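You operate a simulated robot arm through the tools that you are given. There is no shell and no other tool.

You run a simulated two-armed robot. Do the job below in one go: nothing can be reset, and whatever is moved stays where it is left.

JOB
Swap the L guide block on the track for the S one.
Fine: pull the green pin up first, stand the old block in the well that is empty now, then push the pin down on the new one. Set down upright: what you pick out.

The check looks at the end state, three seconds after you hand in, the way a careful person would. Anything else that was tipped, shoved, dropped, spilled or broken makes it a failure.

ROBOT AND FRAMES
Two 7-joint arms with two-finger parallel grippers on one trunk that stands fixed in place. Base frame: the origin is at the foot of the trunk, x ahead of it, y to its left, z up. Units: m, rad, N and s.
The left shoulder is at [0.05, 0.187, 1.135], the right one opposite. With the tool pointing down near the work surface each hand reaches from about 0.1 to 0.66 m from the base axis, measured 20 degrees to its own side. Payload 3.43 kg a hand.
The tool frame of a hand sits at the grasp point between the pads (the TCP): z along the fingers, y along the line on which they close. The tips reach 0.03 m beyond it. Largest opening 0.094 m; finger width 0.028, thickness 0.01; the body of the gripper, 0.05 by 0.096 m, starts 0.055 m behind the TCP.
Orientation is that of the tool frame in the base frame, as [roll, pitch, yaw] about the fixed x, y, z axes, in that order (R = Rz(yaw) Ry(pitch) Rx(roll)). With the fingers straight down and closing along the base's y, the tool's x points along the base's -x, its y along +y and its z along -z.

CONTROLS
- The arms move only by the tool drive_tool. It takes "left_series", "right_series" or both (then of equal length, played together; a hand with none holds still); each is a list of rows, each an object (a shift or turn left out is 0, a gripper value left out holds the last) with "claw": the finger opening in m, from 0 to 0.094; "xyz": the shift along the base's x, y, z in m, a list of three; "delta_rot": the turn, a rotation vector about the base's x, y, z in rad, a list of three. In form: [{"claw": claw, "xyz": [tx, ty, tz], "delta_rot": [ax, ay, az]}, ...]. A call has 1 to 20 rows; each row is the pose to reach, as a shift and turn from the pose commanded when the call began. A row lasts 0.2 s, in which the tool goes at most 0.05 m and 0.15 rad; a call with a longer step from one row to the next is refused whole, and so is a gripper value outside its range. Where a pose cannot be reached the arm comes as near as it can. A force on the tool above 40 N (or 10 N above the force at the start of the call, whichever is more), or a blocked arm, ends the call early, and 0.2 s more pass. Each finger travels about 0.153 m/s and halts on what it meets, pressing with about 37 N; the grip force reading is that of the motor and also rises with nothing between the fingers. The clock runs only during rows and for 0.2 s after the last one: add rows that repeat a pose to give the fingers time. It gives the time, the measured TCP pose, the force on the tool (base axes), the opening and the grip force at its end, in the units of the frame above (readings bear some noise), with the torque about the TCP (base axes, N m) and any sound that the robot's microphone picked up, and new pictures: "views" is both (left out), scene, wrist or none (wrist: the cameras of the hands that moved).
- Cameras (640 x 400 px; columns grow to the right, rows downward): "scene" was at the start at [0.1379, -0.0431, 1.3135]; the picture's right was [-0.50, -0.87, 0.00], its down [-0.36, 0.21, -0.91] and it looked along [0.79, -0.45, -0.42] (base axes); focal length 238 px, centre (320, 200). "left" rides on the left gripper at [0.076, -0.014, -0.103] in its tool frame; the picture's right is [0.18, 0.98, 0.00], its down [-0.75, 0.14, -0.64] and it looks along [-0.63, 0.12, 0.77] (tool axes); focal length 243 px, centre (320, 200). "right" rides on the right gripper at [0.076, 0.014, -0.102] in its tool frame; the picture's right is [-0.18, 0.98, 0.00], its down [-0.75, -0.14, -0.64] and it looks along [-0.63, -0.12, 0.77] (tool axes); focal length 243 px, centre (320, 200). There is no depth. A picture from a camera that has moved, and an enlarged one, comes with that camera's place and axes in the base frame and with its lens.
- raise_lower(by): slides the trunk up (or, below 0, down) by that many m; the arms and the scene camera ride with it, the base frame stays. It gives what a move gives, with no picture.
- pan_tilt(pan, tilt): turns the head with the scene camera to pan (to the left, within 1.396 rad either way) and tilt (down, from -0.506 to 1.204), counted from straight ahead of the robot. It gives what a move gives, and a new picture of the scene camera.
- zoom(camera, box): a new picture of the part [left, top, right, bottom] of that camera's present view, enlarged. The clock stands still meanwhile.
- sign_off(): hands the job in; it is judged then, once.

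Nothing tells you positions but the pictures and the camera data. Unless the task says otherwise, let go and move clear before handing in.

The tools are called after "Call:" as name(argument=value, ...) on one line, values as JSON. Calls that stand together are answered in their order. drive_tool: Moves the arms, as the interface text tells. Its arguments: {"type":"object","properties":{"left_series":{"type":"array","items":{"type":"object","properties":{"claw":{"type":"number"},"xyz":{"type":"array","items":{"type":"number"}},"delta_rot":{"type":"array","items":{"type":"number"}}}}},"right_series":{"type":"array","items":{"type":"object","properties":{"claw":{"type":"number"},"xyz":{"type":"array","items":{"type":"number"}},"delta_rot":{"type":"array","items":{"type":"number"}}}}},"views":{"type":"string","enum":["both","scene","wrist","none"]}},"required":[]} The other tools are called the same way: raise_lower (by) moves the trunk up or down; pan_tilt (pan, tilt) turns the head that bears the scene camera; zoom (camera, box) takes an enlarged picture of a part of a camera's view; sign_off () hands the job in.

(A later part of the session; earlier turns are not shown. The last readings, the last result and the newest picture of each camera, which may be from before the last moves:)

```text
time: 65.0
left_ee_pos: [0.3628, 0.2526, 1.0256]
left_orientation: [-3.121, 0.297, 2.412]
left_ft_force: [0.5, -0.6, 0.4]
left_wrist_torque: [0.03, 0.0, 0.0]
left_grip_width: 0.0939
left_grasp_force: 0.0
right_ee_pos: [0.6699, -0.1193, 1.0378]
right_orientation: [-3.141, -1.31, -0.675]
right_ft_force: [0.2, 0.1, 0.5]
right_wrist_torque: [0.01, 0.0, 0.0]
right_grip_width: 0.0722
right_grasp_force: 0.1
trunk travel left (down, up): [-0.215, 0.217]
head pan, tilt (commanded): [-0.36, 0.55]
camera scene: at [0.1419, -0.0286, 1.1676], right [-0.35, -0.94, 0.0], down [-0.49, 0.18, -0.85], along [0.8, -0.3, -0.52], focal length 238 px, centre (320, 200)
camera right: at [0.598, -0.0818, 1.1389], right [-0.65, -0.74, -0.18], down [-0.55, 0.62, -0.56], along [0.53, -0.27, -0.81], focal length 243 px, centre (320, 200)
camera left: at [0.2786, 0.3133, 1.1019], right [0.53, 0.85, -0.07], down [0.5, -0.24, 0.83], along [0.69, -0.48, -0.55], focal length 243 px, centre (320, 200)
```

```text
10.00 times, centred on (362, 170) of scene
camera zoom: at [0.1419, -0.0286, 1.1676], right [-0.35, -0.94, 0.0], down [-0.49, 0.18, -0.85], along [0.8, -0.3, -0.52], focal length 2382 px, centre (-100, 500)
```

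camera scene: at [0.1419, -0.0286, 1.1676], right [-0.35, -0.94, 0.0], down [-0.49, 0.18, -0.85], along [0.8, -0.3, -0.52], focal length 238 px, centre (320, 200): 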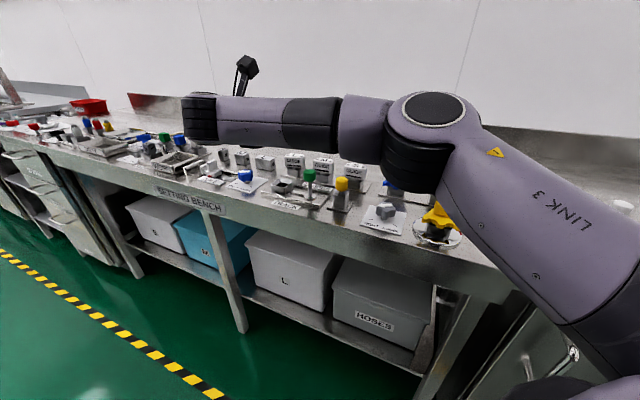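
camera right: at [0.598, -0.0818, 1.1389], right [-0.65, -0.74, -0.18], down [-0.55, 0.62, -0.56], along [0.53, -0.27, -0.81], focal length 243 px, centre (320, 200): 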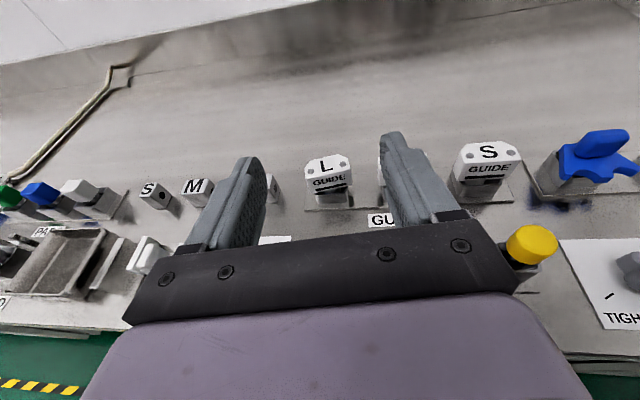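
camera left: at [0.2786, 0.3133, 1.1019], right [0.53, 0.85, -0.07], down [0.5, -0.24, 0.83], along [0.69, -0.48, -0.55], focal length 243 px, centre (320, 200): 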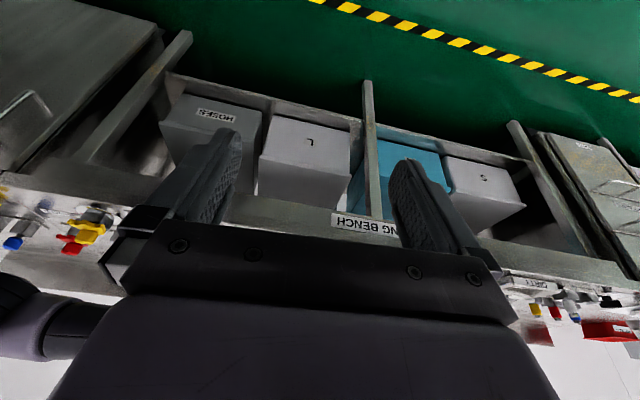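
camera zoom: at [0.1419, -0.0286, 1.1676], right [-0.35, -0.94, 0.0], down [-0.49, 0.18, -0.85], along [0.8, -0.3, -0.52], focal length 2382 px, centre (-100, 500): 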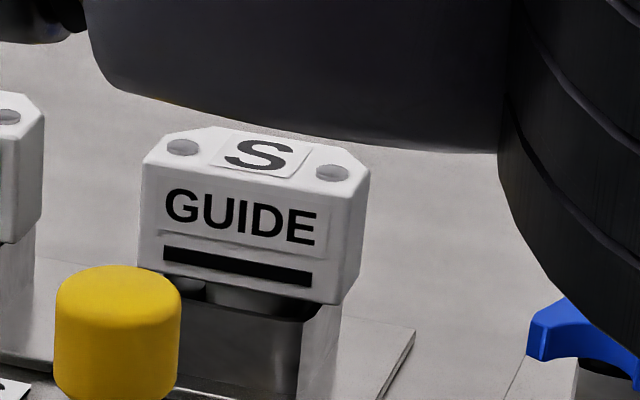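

L is seated at the same height as its neighbours. Next I'll raise the trunk a little and re-tilt the right hand to 35°, which clears the yellow pin standing in front of S, moving to a hover over S.

Call:
raise_lower(by=0.08)

Call:
drive_tool(right_series=[{"xyz": [-0.01, -0.02, 0], "delta_rot": [0.0777, 0.0867, -0.0177]}, {"xyz": [-0.02, -0.05, 0], "delta_rot": [0.1553, 0.1734, -0.0353]}, {"xyz": [-0.03, -0.08, -0.02], "delta_rot": [0.233, 0.2602, -0.053]}, {"xyz": [-0.04, -0.11, -0.04], "delta_rot": [0.3106, 0.3469, -0.0706]}, {"xyz": [-0.05, -0.14, -0.07], "delta_rot": [0.3883, 0.4336, -0.0883]}, {"xyz": [-0.06, -0.167, -0.098], "delta_rot": [0.4659, 0.5203, -0.1059]}, {"xyz": [-0.06, -0.167, -0.098], "delta_rot": [0.4659, 0.5203, -0.1059]}], views="both")

Call:
zoom(camera="right", box=[224, 60, 416, 180])

```text
time: 66.2
left_ee_pos: [0.3634, 0.2519, 1.1046]
left_orientation: [-3.119, 0.301, 2.411]
left_ft_force: [0.0, -1.1, 0.5]
left_wrist_torque: [0.03, -0.02, -0.01]
left_grip_width: 0.094
left_grasp_force: 0.0
right_ee_pos: [0.6705, -0.1183, 1.1175]
right_orientation: [3.141, -1.31, -0.672]
right_ft_force: [-0.2, -0.4, -0.2]
right_wrist_torque: [0.0, 0.0, 0.03]
right_grip_width: 0.0721
right_grasp_force: 0.0
trunk travel left (down, up): [-0.295, 0.137]
head pan, tilt (commanded): [-0.36, 0.55]
```

```text
time: 67.8
left_ee_pos: [0.3636, 0.2527, 1.1059]
left_orientation: [-3.12, 0.298, 2.414]
left_ft_force: [0.5, 0.2, -0.1]
left_wrist_torque: [-0.02, 0.03, -0.02]
left_grip_width: 0.094
left_grasp_force: 0.0
right_ee_pos: [0.6079, -0.288, 1.02]
right_orientation: [-3.138, -0.61, -0.787]
right_ft_force: [0.0, 0.1, -0.4]
right_wrist_torque: [0.0, -0.03, 0.01]
right_grip_width: 0.0722
right_grasp_force: 0.1
trunk travel left (down, up): [-0.295, 0.137]
head pan, tilt (commanded): [-0.36, 0.55]
camera scene: at [0.142, -0.0287, 1.2476], right [-0.35, -0.94, 0.0], down [-0.49, 0.18, -0.85], along [0.8, -0.3, -0.52], focal length 238 px, centre (320, 200)
camera right: at [0.6, -0.3017, 1.1485], right [-0.8, -0.59, -0.11], down [-0.6, 0.8, 0.1], along [0.03, 0.14, -0.99], focal length 243 px, centre (320, 200)
```

scene: 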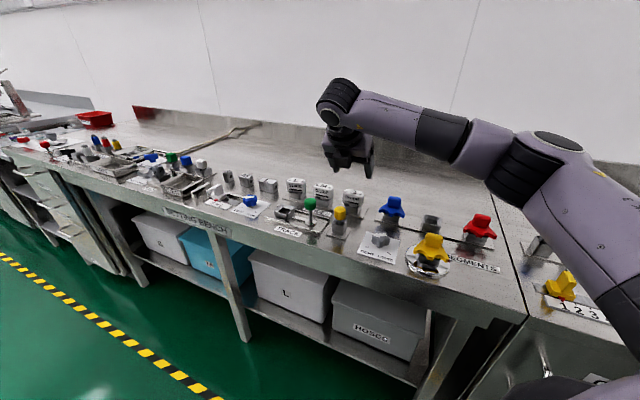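
right: 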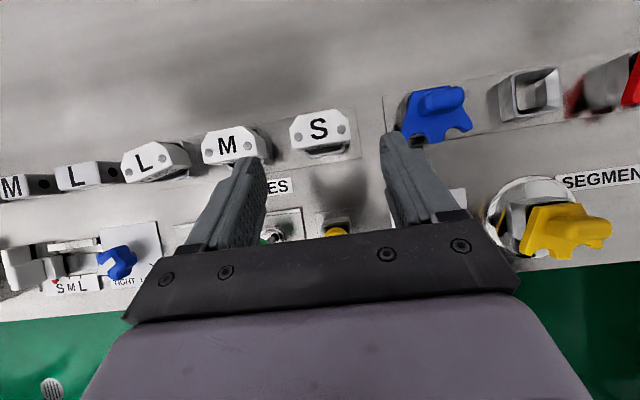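

```text
3.33 times, centred on (320, 120) of right
camera zoom: at [0.6, -0.3017, 1.1485], right [-0.8, -0.59, -0.11], down [-0.6, 0.8, 0.1], along [0.03, 0.14, -0.99], focal length 809 px, centre (320, 467)
```

zoom: 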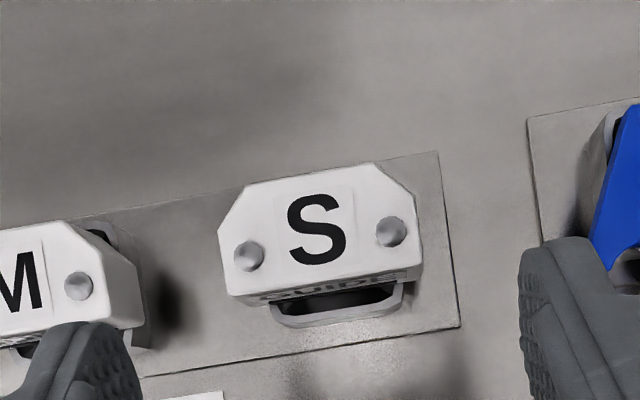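

Seen from above, S resolves to [0.644, -0.319], square to the bench. I'll descend along the tool axis with the fingers on either side of its head.

Call:
drive_tool(right_series=[{"xyz": [0.004, -0.001, -0.027]}, {"xyz": [0.0068, -0.0022, -0.053]}, {"xyz": [0.015, -0.0105, -0.07]}, {"xyz": [0.023, -0.0185, -0.086]}, {"xyz": [0.031, -0.0264, -0.1022]}, {"xyz": [0.031, -0.0264, -0.1022]}], views="both")

Call:
zoom(camera="right", box=[224, 80, 416, 200])

```text
time: 69.2
left_ee_pos: [0.3644, 0.2523, 1.1056]
left_orientation: [-3.122, 0.298, 2.413]
left_ft_force: [0.0, -1.1, -0.4]
left_wrist_torque: [-0.01, 0.0, -0.02]
left_grip_width: 0.094
left_grasp_force: 0.1
right_ee_pos: [0.6416, -0.3136, 0.9153]
right_orientation: [-3.14, -0.61, -0.786]
right_ft_force: [0.0, 0.7, 0.7]
right_wrist_torque: [-0.02, 0.0, 0.0]
right_grip_width: 0.072
right_grasp_force: 0.1
trunk travel left (down, up): [-0.295, 0.137]
head pan, tilt (commanded): [-0.36, 0.55]
camera scene: at [0.1421, -0.0286, 1.2476], right [-0.35, -0.94, 0.0], down [-0.49, 0.18, -0.85], along [0.8, -0.3, -0.52], focal length 238 px, centre (320, 200)
camera right: at [0.6343, -0.3256, 1.0437], right [-0.8, -0.59, -0.11], down [-0.6, 0.8, 0.09], along [0.03, 0.14, -0.99], focal length 243 px, centre (320, 200)
```

scene: 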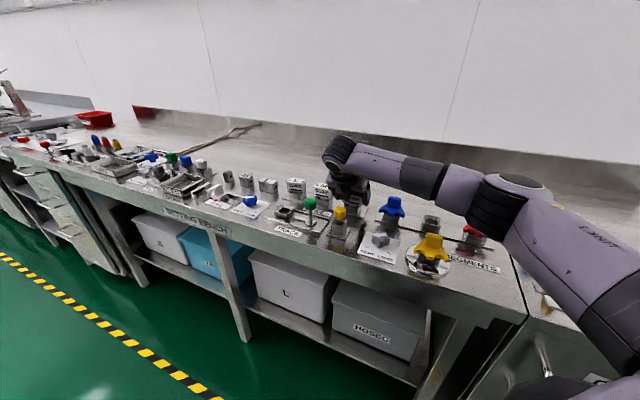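
right: 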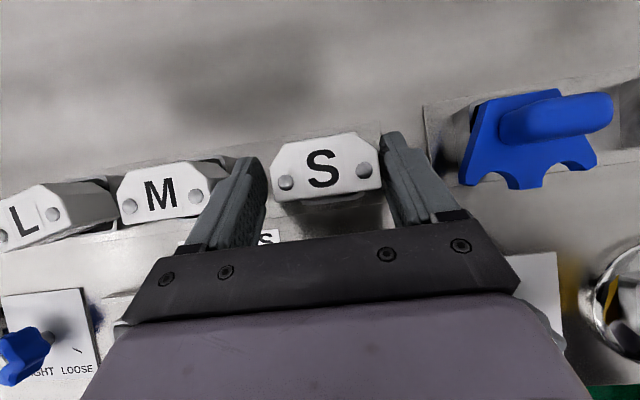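

```text
3.33 times, centred on (320, 140) of right
camera zoom: at [0.6343, -0.3256, 1.0437], right [-0.8, -0.59, -0.11], down [-0.6, 0.8, 0.09], along [0.03, 0.14, -0.99], focal length 809 px, centre (320, 400)
```

zoom: 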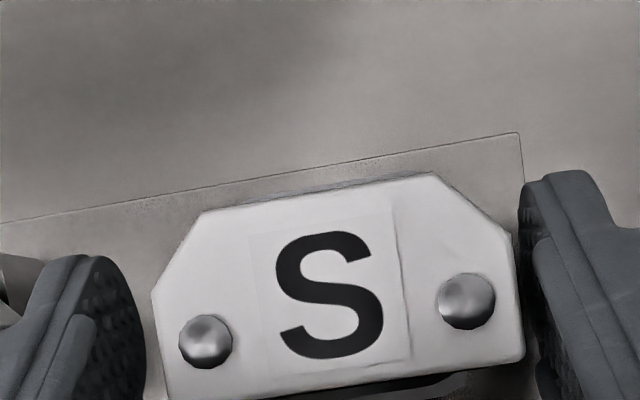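

The head sits between the fingers; measured in the camera it's about 2.5 mm off-centre toward the right. I'll correct that and close.

Call:
drive_tool(right_series=[{"xyz": [-0.0017, -0.0017, 0]}, {"xyz": [-0.0017, -0.0017, 0]}, {"xyz": [-0.0017, -0.0017, 0], "claw": 0.062}, {"xyz": [-0.0017, -0.0017, 0], "claw": 0.058}], views="wrist")

Call:
zoom(camera="right", box=[224, 100, 416, 220])

```text
time: 70.2
left_ee_pos: [0.3632, 0.2531, 1.1058]
left_orientation: [-3.12, 0.297, 2.412]
left_ft_force: [0.3, 1.2, -0.5]
left_wrist_torque: [-0.01, -0.02, -0.02]
left_grip_width: 0.094
left_grasp_force: 0.0
right_ee_pos: [0.6395, -0.3144, 0.917]
right_orientation: [-3.139, -0.613, -0.785]
right_ft_force: [0.3, 1.6, 2.7]
right_wrist_torque: [0.02, -0.12, 0.04]
right_grip_width: 0.0582
right_grasp_force: 0.8
trunk travel left (down, up): [-0.295, 0.137]
head pan, tilt (commanded): [-0.36, 0.55]
camera right: at [0.6316, -0.3276, 1.046], right [-0.8, -0.59, -0.11], down [-0.6, 0.8, 0.09], along [0.03, 0.14, -0.99], focal length 243 px, centre (320, 200)
```

right: 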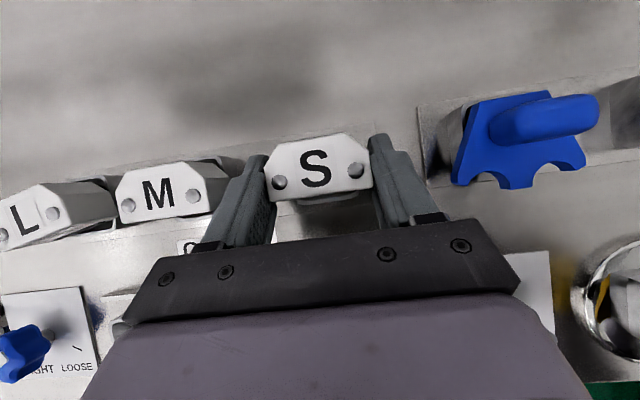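

```text
3.33 times, centred on (320, 160) of right
camera zoom: at [0.6316, -0.3276, 1.046], right [-0.8, -0.59, -0.11], down [-0.6, 0.8, 0.09], along [0.03, 0.14, -0.99], focal length 809 px, centre (320, 333)
```

zoom: 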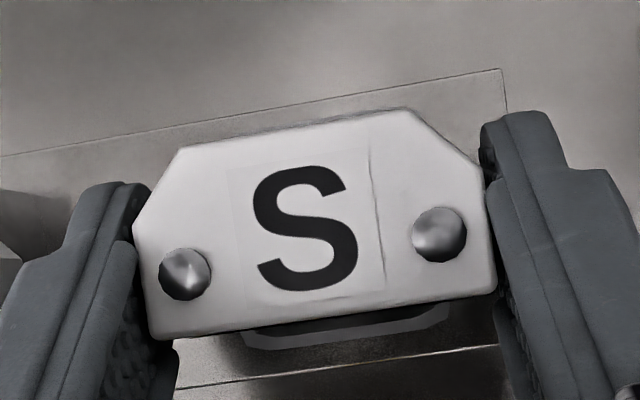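

The gaps are small and even. I'll close fully on S.

Call:
drive_tool(right_series=[{"claw": 0.05}, {"claw": 0.046}, {"claw": 0.046}], views="wrist")

Call:
drive_tool(right_series=[{"xyz": [0, 0, 0.002]}, {"xyz": [0, 0, 0.004]}, {"xyz": [0, 0, 0.004]}], views="none")

```text
time: 71.0
left_ee_pos: [0.3645, 0.2523, 1.1047]
left_orientation: [-3.119, 0.298, 2.41]
left_ft_force: [-0.4, 0.6, -0.1]
left_wrist_torque: [0.02, 0.01, 0.0]
left_grip_width: 0.0938
left_grasp_force: 0.1
right_ee_pos: [0.6389, -0.3131, 0.9182]
right_orientation: [-3.14, -0.611, -0.785]
right_ft_force: [1.5, 0.2, 7.3]
right_wrist_torque: [-0.1, -0.09, 0.01]
right_grip_width: 0.0553
right_grasp_force: 36.7
trunk travel left (down, up): [-0.295, 0.137]
head pan, tilt (commanded): [-0.36, 0.55]
camera right: at [0.6313, -0.3276, 1.0465], right [-0.8, -0.59, -0.11], down [-0.6, 0.8, 0.09], along [0.03, 0.14, -0.99], focal length 243 px, centre (320, 200)
```

right: 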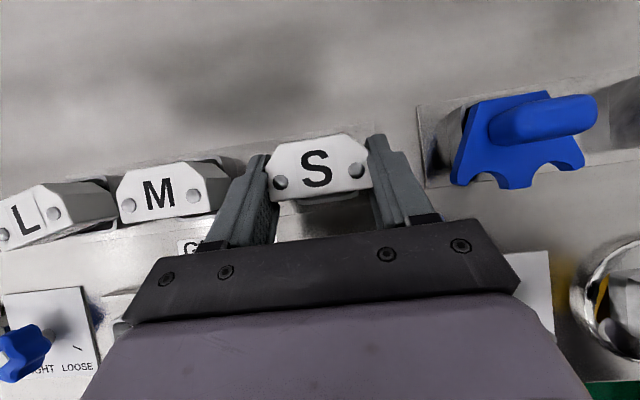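

```text
time: 71.8
left_ee_pos: [0.3646, 0.2523, 1.106]
left_orientation: [-3.12, 0.3, 2.411]
left_ft_force: [-0.1, -0.3, -0.5]
left_wrist_torque: [-0.05, 0.01, -0.02]
left_grip_width: 0.094
left_grasp_force: 0.0
right_ee_pos: [0.6376, -0.3132, 0.9211]
right_orientation: [3.141, -0.61, -0.783]
right_ft_force: [0.3, -0.1, -0.5]
right_wrist_torque: [0.03, 0.02, 0.0]
right_grip_width: 0.0556
right_grasp_force: 36.8
trunk travel left (down, up): [-0.295, 0.137]
head pan, tilt (commanded): [-0.36, 0.55]
```

Gripped, and the force is near zero after a 4 mm lift. I'll continue raising S clear of its well.

Call:
drive_tool(right_series=[{"xyz": [0, 0, 0.006]}, {"xyz": [0, 0, 0.012]}, {"xyz": [0, 0, 0.02]}, {"xyz": [0, 0, 0.03]}, {"xyz": [0, 0, 0.045]}, {"xyz": [0, 0, 0.06]}, {"xyz": [0, 0, 0.078]}, {"xyz": [0, 0, 0.078]}], views="both")

Call:
zoom(camera="scene", box=[280, 120, 408, 220])

Call:
zoom(camera="right", box=[224, 100, 416, 220])

```text
time: 73.6
left_ee_pos: [0.3646, 0.2517, 1.1053]
left_orientation: [-3.12, 0.3, 2.413]
left_ft_force: [-0.6, -0.1, -0.7]
left_wrist_torque: [0.0, 0.01, 0.0]
left_grip_width: 0.0939
left_grasp_force: 0.0
right_ee_pos: [0.6388, -0.3162, 0.9982]
right_orientation: [-3.141, -0.61, -0.785]
right_ft_force: [-0.8, 0.5, -1.1]
right_wrist_torque: [0.02, 0.0, 0.01]
right_grip_width: 0.0552
right_grasp_force: 37.3
trunk travel left (down, up): [-0.295, 0.137]
head pan, tilt (commanded): [-0.36, 0.55]
camera scene: at [0.1421, -0.0286, 1.2475], right [-0.35, -0.94, 0.0], down [-0.49, 0.18, -0.85], along [0.8, -0.3, -0.52], focal length 238 px, centre (320, 200)
camera right: at [0.6305, -0.329, 1.1269], right [-0.8, -0.59, -0.11], down [-0.6, 0.8, 0.09], along [0.03, 0.14, -0.99], focal length 243 px, centre (320, 200)
```

scene: 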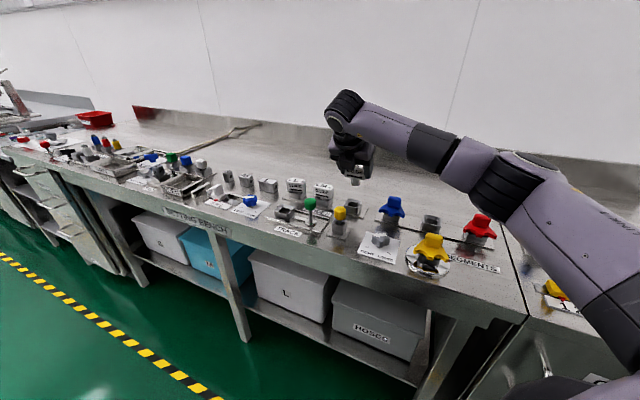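
right: 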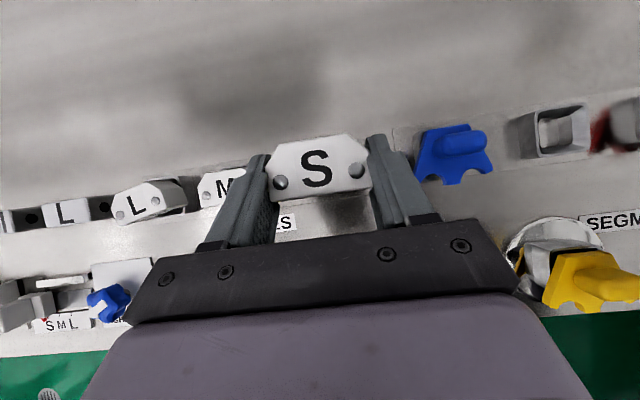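

```text
4.00 times, centred on (344, 170) of scene
camera zoom: at [0.1421, -0.0286, 1.2475], right [-0.35, -0.94, 0.0], down [-0.49, 0.18, -0.85], along [0.8, -0.3, -0.52], focal length 953 px, centre (224, 320)
```

zoom: 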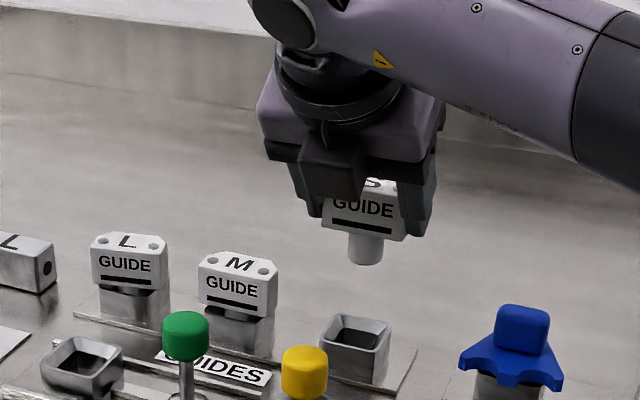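

```text
3.33 times, centred on (320, 160) of right
camera zoom: at [0.6305, -0.329, 1.1269], right [-0.8, -0.59, -0.11], down [-0.6, 0.8, 0.09], along [0.03, 0.14, -0.99], focal length 809 px, centre (320, 333)
```

zoom: 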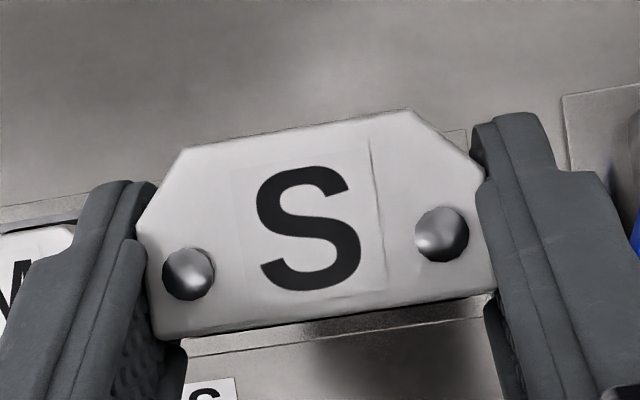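

S hangs upright in the fingers with its stem visible, and its well is now empty. Next I'll carry it across, high enough to clear the raised green knob, to above the track socket.

Call:
drive_tool(right_series=[{"xyz": [0.006, 0.032, 0.004]}, {"xyz": [0.012, 0.064, 0.006]}, {"xyz": [0.018, 0.096, 0.006]}, {"xyz": [0.024, 0.128, 0.006]}, {"xyz": [0.03, 0.16, 0.006]}, {"xyz": [0.0361, 0.1914, 0.006]}, {"xyz": [0.0361, 0.1914, 0.006]}, {"xyz": [0.0361, 0.1914, 0.006]}], views="both")

Call:
zoom(camera="scene", box=[240, 120, 368, 220])

Call:
zoom(camera="right", box=[224, 120, 416, 240])

```text
time: 75.4
left_ee_pos: [0.3644, 0.2512, 1.1061]
left_orientation: [-3.121, 0.298, 2.411]
left_ft_force: [-0.1, 1.1, -1.2]
left_wrist_torque: [0.03, 0.0, 0.0]
left_grip_width: 0.0939
left_grasp_force: 0.2
right_ee_pos: [0.671, -0.1211, 1.0044]
right_orientation: [-3.141, -0.61, -0.785]
right_ft_force: [0.8, 0.3, -0.7]
right_wrist_torque: [0.05, 0.04, 0.03]
right_grip_width: 0.0552
right_grasp_force: 37.0
right hand out of reach, approached as far as the arm can: row 6, 7, 8
trunk travel left (down, up): [-0.295, 0.137]
head pan, tilt (commanded): [-0.36, 0.55]
camera scene: at [0.1421, -0.0288, 1.2475], right [-0.35, -0.94, 0.0], down [-0.49, 0.18, -0.85], along [0.8, -0.3, -0.52], focal length 238 px, centre (320, 200)
camera right: at [0.6632, -0.1356, 1.1329], right [-0.8, -0.59, -0.11], down [-0.6, 0.8, 0.09], along [0.03, 0.14, -0.99], focal length 243 px, centre (320, 200)
```

scene: 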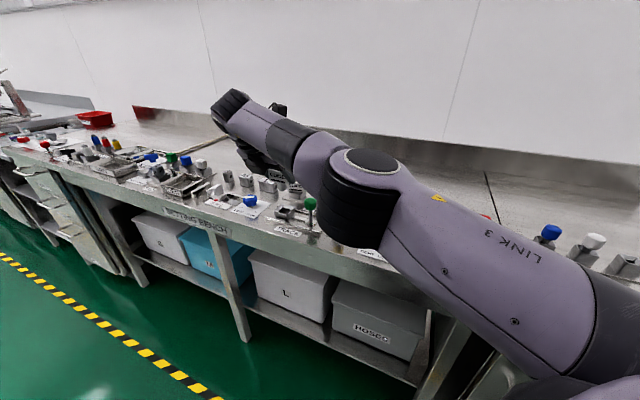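
right: 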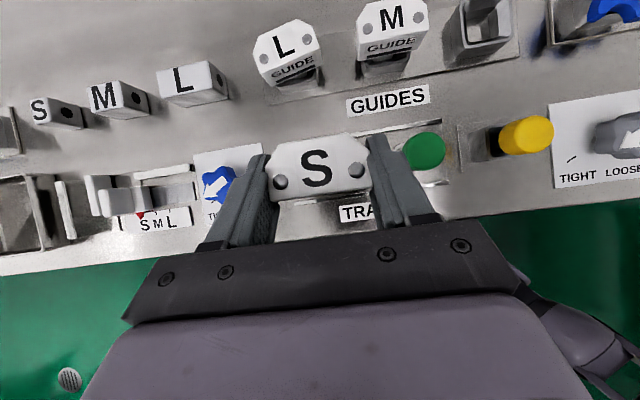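

```text
4.00 times, centred on (304, 170) of scene
camera zoom: at [0.1421, -0.0288, 1.2475], right [-0.35, -0.94, 0.0], down [-0.49, 0.18, -0.85], along [0.8, -0.3, -0.52], focal length 953 px, centre (384, 320)
```

zoom: 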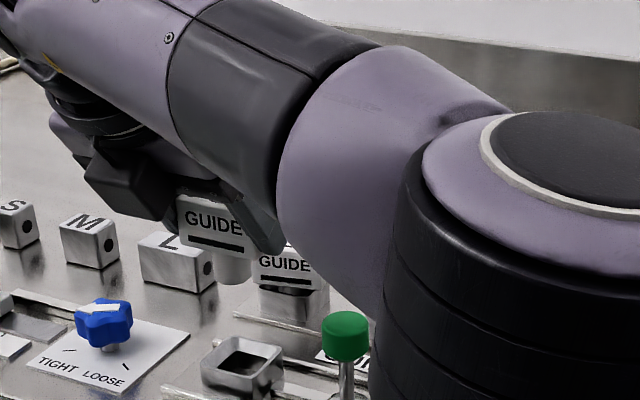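

```text
3.33 times, centred on (320, 180) of right
camera zoom: at [0.6632, -0.1356, 1.1329], right [-0.8, -0.59, -0.11], down [-0.6, 0.8, 0.09], along [0.03, 0.14, -0.99], focal length 809 px, centre (320, 267)
```

zoom: 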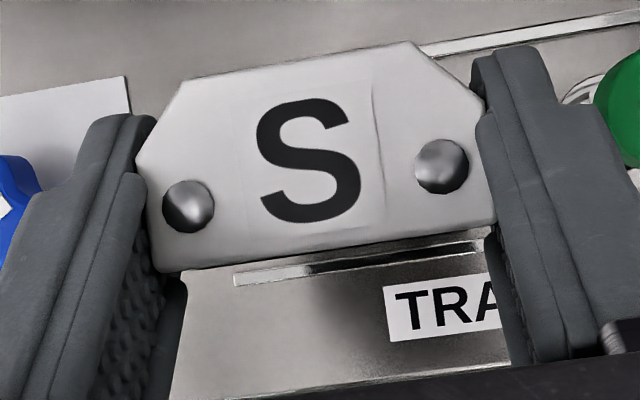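

I'm at the reach limit at this height, about 5 mm short. Lowering toward shoulder level regains reach, so I'll come down 40 mm (still above the rim) and then move the last bit outward.

Call:
drive_tool(right_series=[{"xyz": [0, 0, -0.012]}, {"xyz": [0, 0, -0.024]}, {"xyz": [0.001, -0.001, -0.036]}, {"xyz": [0.0039, -0.0037, -0.042]}, {"xyz": [0.0039, -0.0037, -0.042]}, {"xyz": [0.0039, -0.0037, -0.042]}], views="both")

Call:
zoom(camera="scene", box=[256, 140, 352, 215])

Call:
zoom(camera="right", box=[224, 120, 416, 240])

```text
time: 76.8
left_ee_pos: [0.3645, 0.2526, 1.1055]
left_orientation: [-3.119, 0.299, 2.412]
left_ft_force: [-0.7, 0.5, 0.5]
left_wrist_torque: [0.02, -0.03, -0.02]
left_grip_width: 0.0942
left_grasp_force: 0.1
right_ee_pos: [0.675, -0.127, 0.9611]
right_orientation: [3.141, -0.612, -0.786]
right_ft_force: [-0.3, 0.3, -1.3]
right_wrist_torque: [-0.02, 0.01, -0.01]
right_grip_width: 0.0554
right_grasp_force: 37.3
trunk travel left (down, up): [-0.295, 0.137]
head pan, tilt (commanded): [-0.36, 0.55]
camera scene: at [0.1421, -0.0286, 1.2475], right [-0.35, -0.94, 0.0], down [-0.49, 0.18, -0.85], along [0.8, -0.3, -0.52], focal length 238 px, centre (320, 200)
camera right: at [0.6668, -0.1408, 1.0892], right [-0.8, -0.59, -0.11], down [-0.6, 0.8, 0.09], along [0.03, 0.14, -0.99], focal length 243 px, centre (320, 200)
```

scene: 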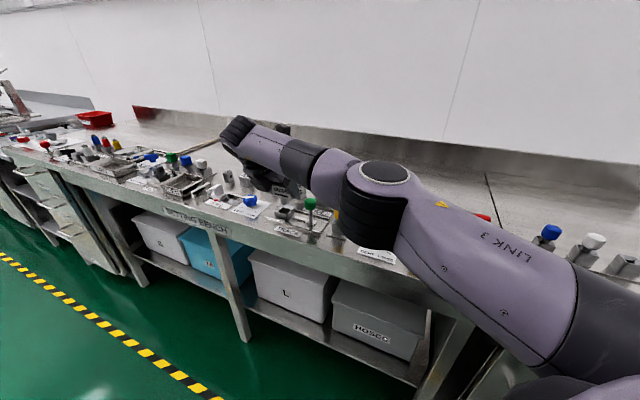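
right: 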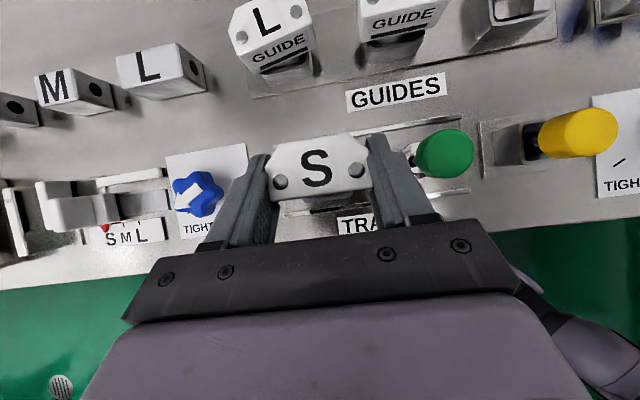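

```text
5.33 times, centred on (304, 178) of scene
camera zoom: at [0.1421, -0.0286, 1.2475], right [-0.35, -0.94, 0.0], down [-0.49, 0.18, -0.85], along [0.8, -0.3, -0.52], focal length 1270 px, centre (405, 320)
```

zoom: 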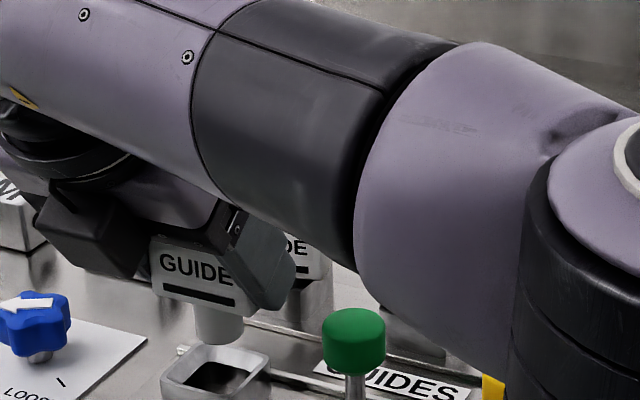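

```text
3.33 times, centred on (320, 180) of right
camera zoom: at [0.6668, -0.1408, 1.0892], right [-0.8, -0.59, -0.11], down [-0.6, 0.8, 0.09], along [0.03, 0.14, -0.99], focal length 809 px, centre (320, 267)
```

zoom: 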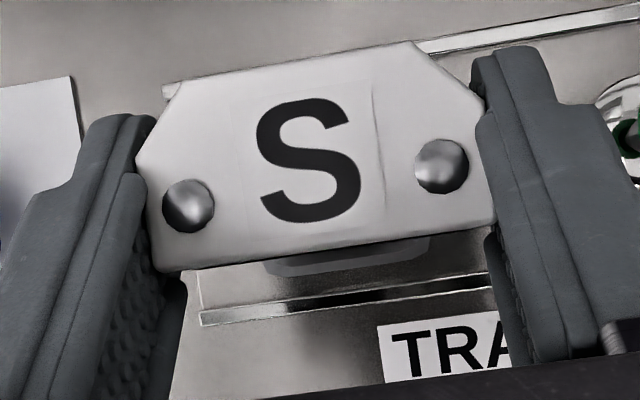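

S hangs directly over the socket. By the camera it needs about 3 mm toward +y; I'll shift and lower to just above the rim.

Call:
drive_tool(right_series=[{"xyz": [0, 0.003, -0.008]}, {"xyz": [0, 0.003, -0.016]}, {"xyz": [0, 0.003, -0.02]}, {"xyz": [0, 0.003, -0.02]}], views="both")

Call:
zoom(camera="scene", box=[256, 150, 336, 215])

Call:
zoom(camera="right", box=[224, 120, 416, 240])

```text
time: 77.8
left_ee_pos: [0.3646, 0.2529, 1.1059]
left_orientation: [-3.117, 0.3, 2.412]
left_ft_force: [0.1, -0.7, -0.1]
left_wrist_torque: [0.01, 0.01, -0.03]
left_grip_width: 0.0941
left_grasp_force: 0.1
right_ee_pos: [0.6749, -0.1236, 0.9415]
right_orientation: [-3.141, -0.611, -0.785]
right_ft_force: [-0.2, 0.3, -0.5]
right_wrist_torque: [0.01, -0.01, 0.01]
right_grip_width: 0.0552
right_grasp_force: 37.3
trunk travel left (down, up): [-0.295, 0.137]
head pan, tilt (commanded): [-0.36, 0.55]
camera scene: at [0.1421, -0.0286, 1.2475], right [-0.35, -0.94, 0.0], down [-0.49, 0.18, -0.85], along [0.8, -0.3, -0.52], focal length 238 px, centre (320, 200)
camera right: at [0.6663, -0.1372, 1.07], right [-0.8, -0.59, -0.11], down [-0.6, 0.8, 0.09], along [0.03, 0.14, -0.99], focal length 243 px, centre (320, 200)
```

scene: 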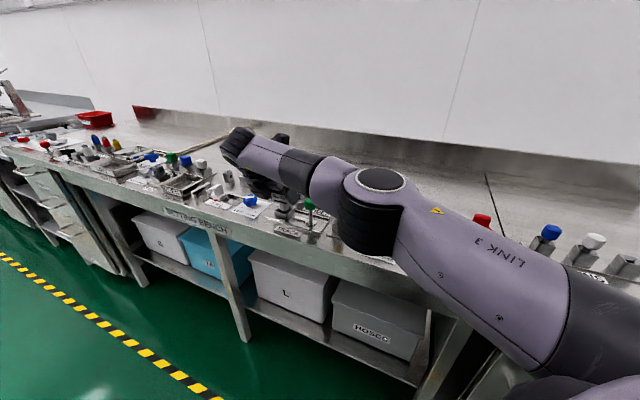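
right: 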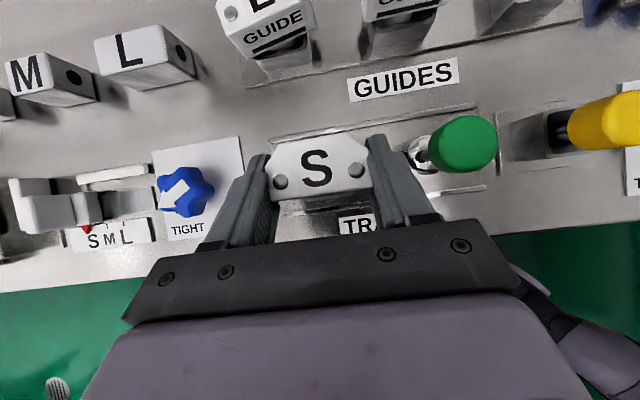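

```text
6.15 times, centred on (296, 182) of scene
camera zoom: at [0.1421, -0.0286, 1.2475], right [-0.35, -0.94, 0.0], down [-0.49, 0.18, -0.85], along [0.8, -0.3, -0.52], focal length 1466 px, centre (468, 308)
```

zoom: 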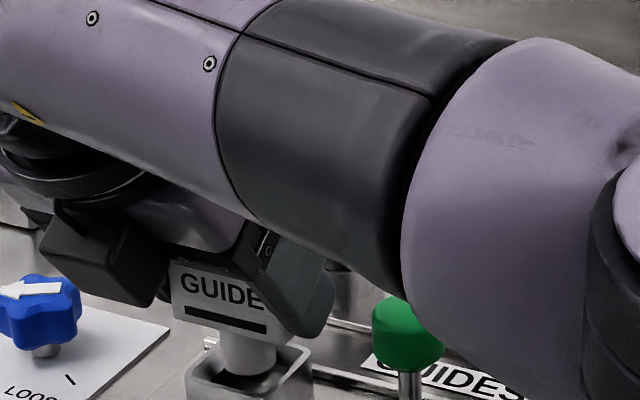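

```text
3.33 times, centred on (320, 180) of right
camera zoom: at [0.6663, -0.1372, 1.07], right [-0.8, -0.59, -0.11], down [-0.6, 0.8, 0.09], along [0.03, 0.14, -0.99], focal length 809 px, centre (320, 267)
```

zoom: 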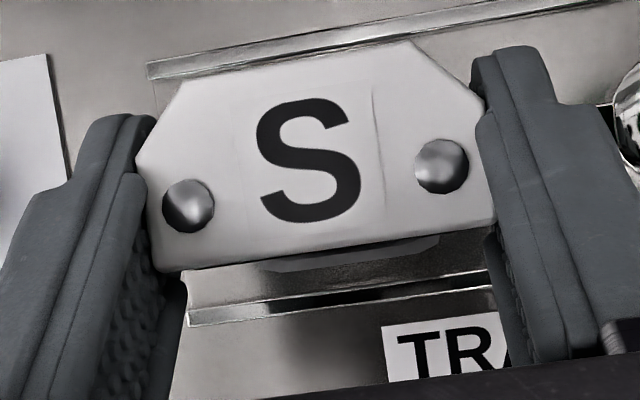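

The stem is entering the socket mouth, well centred. I'll keep lowering in small steps, watching the force.

Call:
drive_tool(right_series=[{"xyz": [0, 0, -0.004]}, {"xyz": [0, 0, -0.008]}, {"xyz": [0, 0, -0.008]}], views="none")

Call:
drive_tool(right_series=[{"xyz": [0, 0, -0.003]}, {"xyz": [0, 0, -0.006]}, {"xyz": [0, 0, -0.006]}], views="none")

```text
time: 78.6
left_ee_pos: [0.3645, 0.2525, 1.1055]
left_orientation: [-3.117, 0.298, 2.413]
left_ft_force: [-1.1, -0.5, 1.3]
left_wrist_torque: [0.04, 0.01, -0.01]
left_grip_width: 0.094
left_grasp_force: 0.1
right_ee_pos: [0.6741, -0.123, 0.9327]
right_orientation: [3.142, -0.612, -0.785]
right_ft_force: [0.0, 0.7, -0.9]
right_wrist_torque: [0.0, -0.02, -0.01]
right_grip_width: 0.0552
right_grasp_force: 37.4
trunk travel left (down, up): [-0.295, 0.137]
head pan, tilt (commanded): [-0.36, 0.55]
```

```text
time: 79.4
left_ee_pos: [0.3639, 0.2525, 1.1052]
left_orientation: [-3.119, 0.299, 2.411]
left_ft_force: [0.2, 0.0, -0.1]
left_wrist_torque: [-0.02, -0.03, -0.01]
left_grip_width: 0.094
left_grasp_force: 0.1
right_ee_pos: [0.6747, -0.1245, 0.9291]
right_orientation: [3.141, -0.61, -0.786]
right_ft_force: [0.5, 0.2, -0.9]
right_wrist_torque: [0.01, -0.01, -0.04]
right_grip_width: 0.0554
right_grasp_force: 37.2
trunk travel left (down, up): [-0.295, 0.137]
head pan, tilt (commanded): [-0.36, 0.55]
```

No contact so far. I'll go on in finer steps toward the seat.

Call:
drive_tool(right_series=[{"xyz": [0, 0, -0.002]}, {"xyz": [0, 0, -0.004]}, {"xyz": [0, 0, -0.004]}], views="none")

Call:
drive_tool(right_series=[{"xyz": [0, 0, -0.0015]}, {"xyz": [0, 0, -0.003]}, {"xyz": [0, 0, -0.003]}], views="both")

Call:
zoom(camera="scene", box=[256, 150, 336, 215])

Call:
zoom(camera="right", box=[224, 120, 416, 240])

```text
time: 80.2
left_ee_pos: [0.3648, 0.2527, 1.105]
left_orientation: [-3.119, 0.299, 2.413]
left_ft_force: [-0.1, 0.6, -0.9]
left_wrist_torque: [-0.01, -0.01, 0.02]
left_grip_width: 0.0939
left_grasp_force: 0.1
right_ee_pos: [0.6742, -0.1225, 0.9242]
right_orientation: [-3.141, -0.61, -0.786]
right_ft_force: [0.2, -0.5, -0.8]
right_wrist_torque: [0.0, -0.01, -0.01]
right_grip_width: 0.0554
right_grasp_force: 37.2
trunk travel left (down, up): [-0.295, 0.137]
head pan, tilt (commanded): [-0.36, 0.55]
```

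```text
time: 81.0
left_ee_pos: [0.3651, 0.2533, 1.1052]
left_orientation: [-3.118, 0.297, 2.411]
left_ft_force: [0.5, 0.1, 0.5]
left_wrist_torque: [0.02, -0.01, -0.02]
left_grip_width: 0.0942
left_grasp_force: 0.0
right_ee_pos: [0.6729, -0.1236, 0.921]
right_orientation: [3.141, -0.611, -0.787]
right_ft_force: [-0.3, -0.4, 0.2]
right_wrist_torque: [0.03, 0.04, 0.01]
right_grip_width: 0.0552
right_grasp_force: 37.4
trunk travel left (down, up): [-0.295, 0.137]
head pan, tilt (commanded): [-0.36, 0.55]
camera scene: at [0.1421, -0.0286, 1.2475], right [-0.35, -0.94, 0.0], down [-0.49, 0.18, -0.85], along [0.8, -0.3, -0.52], focal length 238 px, centre (320, 200)
camera right: at [0.6665, -0.137, 1.0493], right [-0.8, -0.59, -0.11], down [-0.6, 0.8, 0.09], along [0.03, 0.14, -0.99], focal length 243 px, centre (320, 200)
```

scene: 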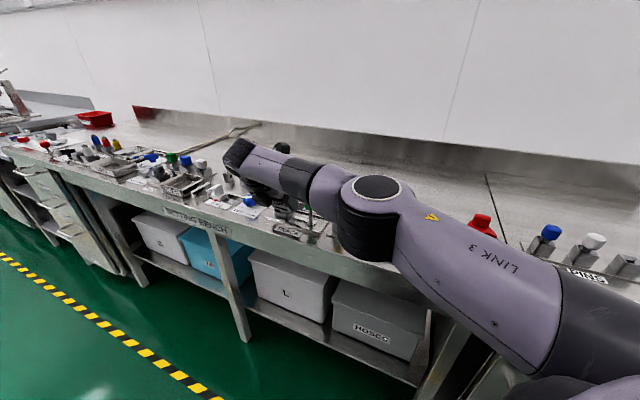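
right: 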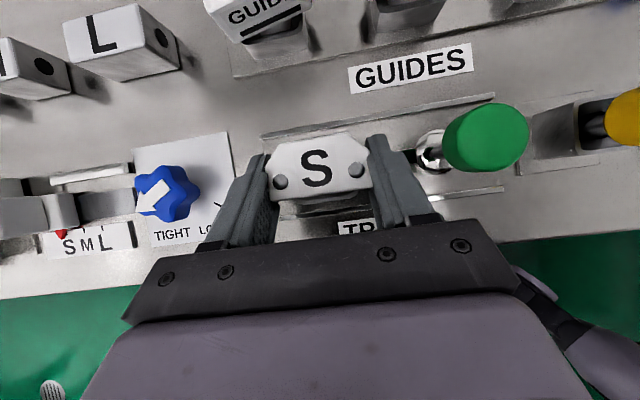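

```text
6.15 times, centred on (296, 182) of scene
camera zoom: at [0.1421, -0.0286, 1.2475], right [-0.35, -0.94, 0.0], down [-0.49, 0.18, -0.85], along [0.8, -0.3, -0.52], focal length 1466 px, centre (468, 308)
```

zoom: 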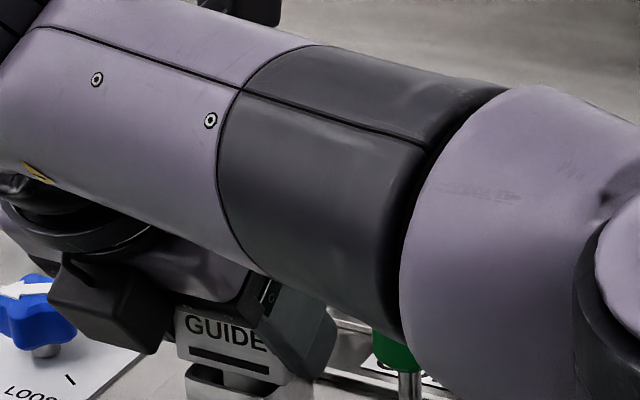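

```text
3.33 times, centred on (320, 180) of right
camera zoom: at [0.6665, -0.137, 1.0493], right [-0.8, -0.59, -0.11], down [-0.6, 0.8, 0.09], along [0.03, 0.14, -0.99], focal length 809 px, centre (320, 267)
```

zoom: 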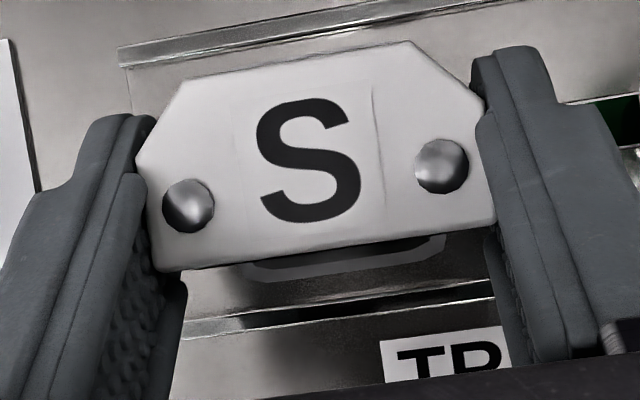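

The block's weight has just come off the fingers, so it's touching down. One or two millimetres more to confirm.

Call:
drive_tool(right_series=[{"xyz": [0, 0, -0.001]}, {"xyz": [0, 0, -0.002]}, {"xyz": [0, 0, -0.002]}], views="none")

```text
time: 81.8
left_ee_pos: [0.3631, 0.2524, 1.107]
left_orientation: [-3.12, 0.299, 2.412]
left_ft_force: [0.1, 0.2, -0.2]
left_wrist_torque: [0.03, 0.0, 0.0]
left_grip_width: 0.0938
left_grasp_force: 0.1
right_ee_pos: [0.6753, -0.1232, 0.9197]
right_orientation: [-3.139, -0.611, -0.786]
right_ft_force: [-0.2, 0.9, 3.3]
right_wrist_torque: [0.06, -0.06, -0.01]
right_grip_width: 0.0552
right_grasp_force: 37.1
trunk travel left (down, up): [-0.295, 0.137]
head pan, tilt (commanded): [-0.36, 0.55]
```

Contact builds at the expected height, so S is seated. I'll open the fingers and lift away along the tool axis.

Call:
drive_tool(right_series=[{"claw": 0.058}, {"claw": 0.062}, {"claw": 0.066}, {"claw": 0.066}], views="wrist")

Call:
zoom(camera="right", box=[224, 120, 416, 240])

```text
time: 82.8
left_ee_pos: [0.3648, 0.2521, 1.1055]
left_orientation: [-3.121, 0.298, 2.415]
left_ft_force: [-0.2, -0.3, -0.3]
left_wrist_torque: [0.01, 0.01, -0.02]
left_grip_width: 0.094
left_grasp_force: 0.2
right_ee_pos: [0.6737, -0.1242, 0.918]
right_orientation: [-3.141, -0.611, -0.783]
right_ft_force: [0.0, -0.4, -1.2]
right_wrist_torque: [0.0, -0.03, 0.02]
right_grip_width: 0.0662
right_grasp_force: 0.1
trunk travel left (down, up): [-0.295, 0.137]
head pan, tilt (commanded): [-0.36, 0.55]
camera right: at [0.6668, -0.1382, 1.0476], right [-0.8, -0.59, -0.11], down [-0.6, 0.8, 0.09], along [0.03, 0.14, -0.99], focal length 243 px, centre (320, 200)
```

right: 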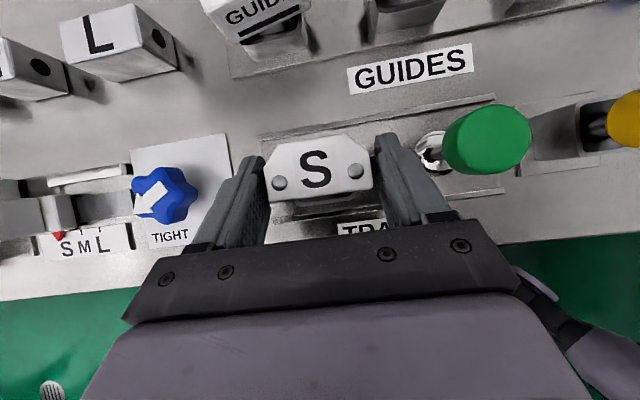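

```text
3.33 times, centred on (320, 180) of right
camera zoom: at [0.6668, -0.1382, 1.0476], right [-0.8, -0.59, -0.11], down [-0.6, 0.8, 0.09], along [0.03, 0.14, -0.99], focal length 809 px, centre (320, 267)
```

zoom: 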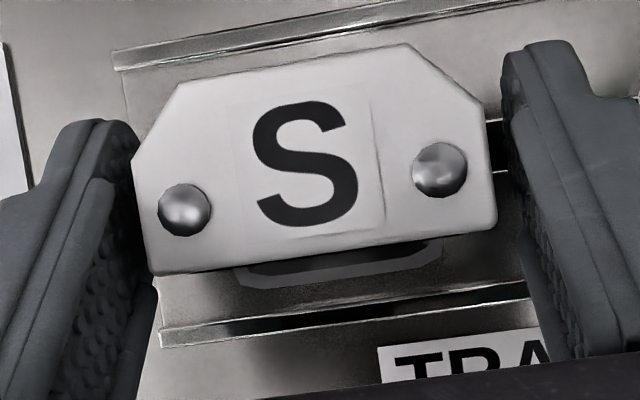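

S stays put in the socket. I'll open a little more and withdraw back and up.

Call:
drive_tool(right_series=[{"xyz": [0.001, 0.001, 0], "claw": 0.072}, {"xyz": [0.001, 0.001, 0], "claw": 0.074}, {"xyz": [-0.008, 0.01, 0.018], "claw": 0.074}, {"xyz": [-0.02, 0.022, 0.042], "claw": 0.074}, {"xyz": [-0.036, 0.036, 0.075], "claw": 0.074}, {"xyz": [-0.05, 0.05, 0.1], "claw": 0.074}, {"xyz": [-0.05, 0.05, 0.1], "claw": 0.074}], views="both")

Call:
zoom(camera="right", box=[224, 60, 416, 180])

Call:
zoom(camera="scene", box=[256, 150, 352, 215])

```text
time: 84.4
left_ee_pos: [0.3637, 0.252, 1.1055]
left_orientation: [-3.12, 0.298, 2.412]
left_ft_force: [0.1, -0.3, 0.0]
left_wrist_torque: [0.01, -0.04, 0.01]
left_grip_width: 0.0942
left_grasp_force: 0.1
right_ee_pos: [0.6254, -0.0726, 1.0235]
right_orientation: [-3.139, -0.61, -0.784]
right_ft_force: [0.1, 0.1, -0.4]
right_wrist_torque: [0.04, -0.02, -0.02]
right_grip_width: 0.0739
right_grasp_force: 0.1
trunk travel left (down, up): [-0.295, 0.137]
head pan, tilt (commanded): [-0.36, 0.55]
camera scene: at [0.1421, -0.0286, 1.2475], right [-0.35, -0.94, 0.0], down [-0.49, 0.18, -0.85], along [0.8, -0.3, -0.52], focal length 238 px, centre (320, 200)
camera right: at [0.6177, -0.0874, 1.1516], right [-0.8, -0.59, -0.11], down [-0.6, 0.8, 0.09], along [0.03, 0.14, -0.99], focal length 243 px, centre (320, 200)
```

scene: 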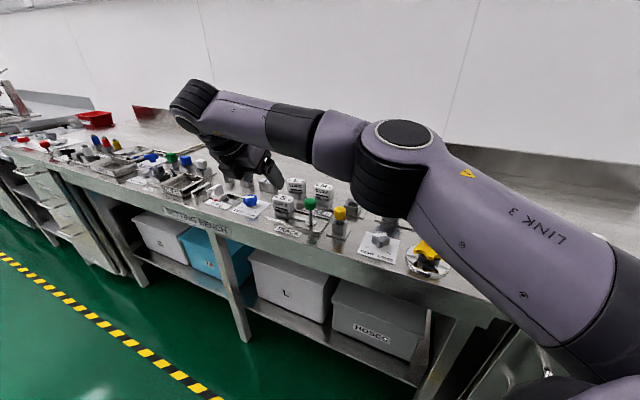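
right: 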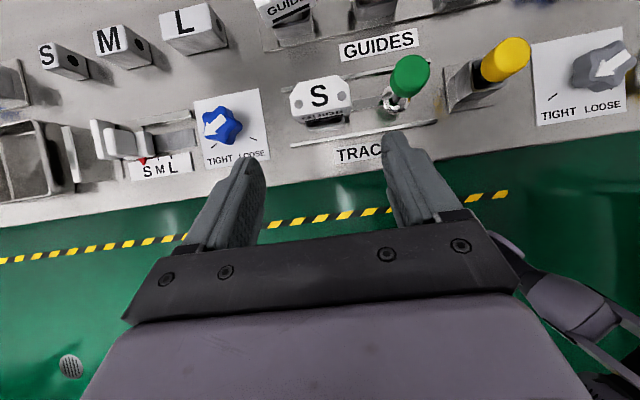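

```text
3.33 times, centred on (320, 120) of right
camera zoom: at [0.6177, -0.0874, 1.1516], right [-0.8, -0.59, -0.11], down [-0.6, 0.8, 0.09], along [0.03, 0.14, -0.99], focal length 809 px, centre (320, 467)
```

zoom: 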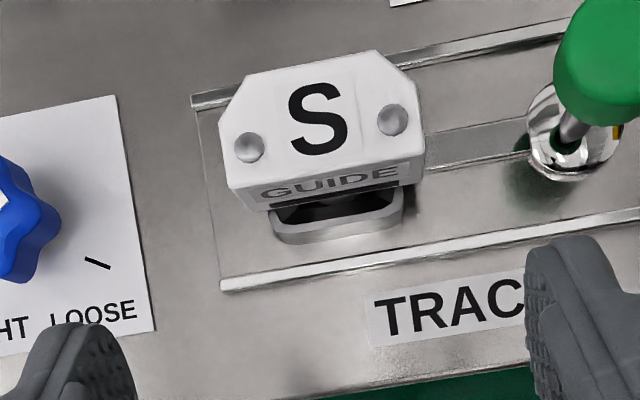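

```text
6.15 times, centred on (304, 182) of scene
camera zoom: at [0.1421, -0.0286, 1.2475], right [-0.35, -0.94, 0.0], down [-0.49, 0.18, -0.85], along [0.8, -0.3, -0.52], focal length 1466 px, centre (418, 308)
```

zoom: 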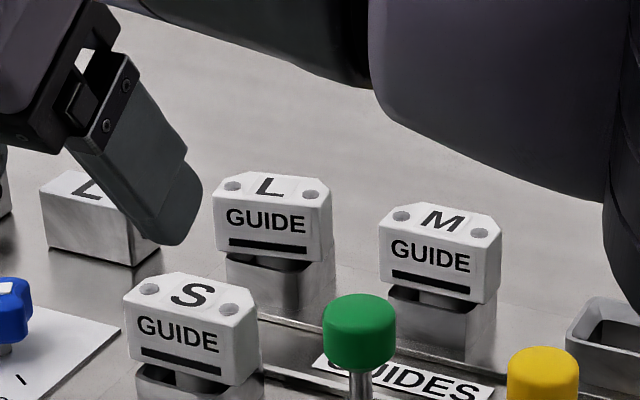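

S stands square and upright on the track. Last step is the green pin: I'll move to a hover over the raised knob, ready to grip it and push it down.

Call:
drive_tool(right_series=[{"xyz": [-0.008, -0.028, 0], "claw": 0.06}, {"xyz": [-0.016, -0.056, -0.01], "claw": 0.06}, {"xyz": [-0.024, -0.075, -0.025], "claw": 0.06}, {"xyz": [-0.028, -0.0863, -0.0395], "claw": 0.06}, {"xyz": [-0.028, -0.0863, -0.0395], "claw": 0.06}], views="both")

Call:
zoom(camera="right", box=[240, 90, 400, 190])

```text
time: 85.6
left_ee_pos: [0.3641, 0.252, 1.1053]
left_orientation: [-3.121, 0.299, 2.413]
left_ft_force: [1.0, 0.2, 0.6]
left_wrist_torque: [-0.02, -0.04, 0.01]
left_grip_width: 0.0939
left_grasp_force: 0.1
right_ee_pos: [0.5966, -0.1615, 0.98]
right_orientation: [-3.14, -0.611, -0.786]
right_ft_force: [-0.2, -0.8, 0.5]
right_wrist_torque: [-0.01, -0.01, -0.01]
right_grip_width: 0.0596
right_grasp_force: 0.1
trunk travel left (down, up): [-0.295, 0.137]
head pan, tilt (commanded): [-0.36, 0.55]
camera scene: at [0.142, -0.0286, 1.2476], right [-0.35, -0.94, 0.0], down [-0.49, 0.18, -0.85], along [0.8, -0.3, -0.52], focal length 238 px, centre (320, 200)
camera right: at [0.589, -0.1742, 1.1089], right [-0.8, -0.59, -0.11], down [-0.6, 0.8, 0.09], along [0.03, 0.14, -0.99], focal length 243 px, centre (320, 200)
```

scene: 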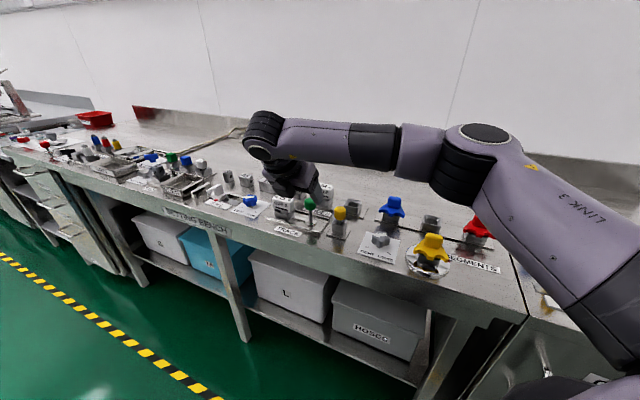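
right: 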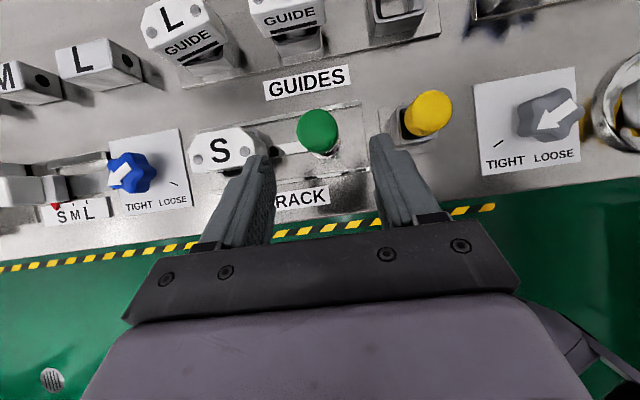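

```text
4.00 times, centred on (320, 140) of right
camera zoom: at [0.589, -0.1742, 1.1089], right [-0.8, -0.59, -0.11], down [-0.6, 0.8, 0.09], along [0.03, 0.14, -0.99], focal length 970 px, centre (320, 440)
```

zoom: 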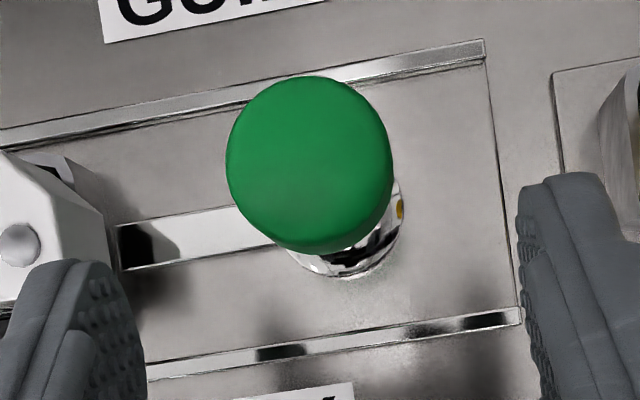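

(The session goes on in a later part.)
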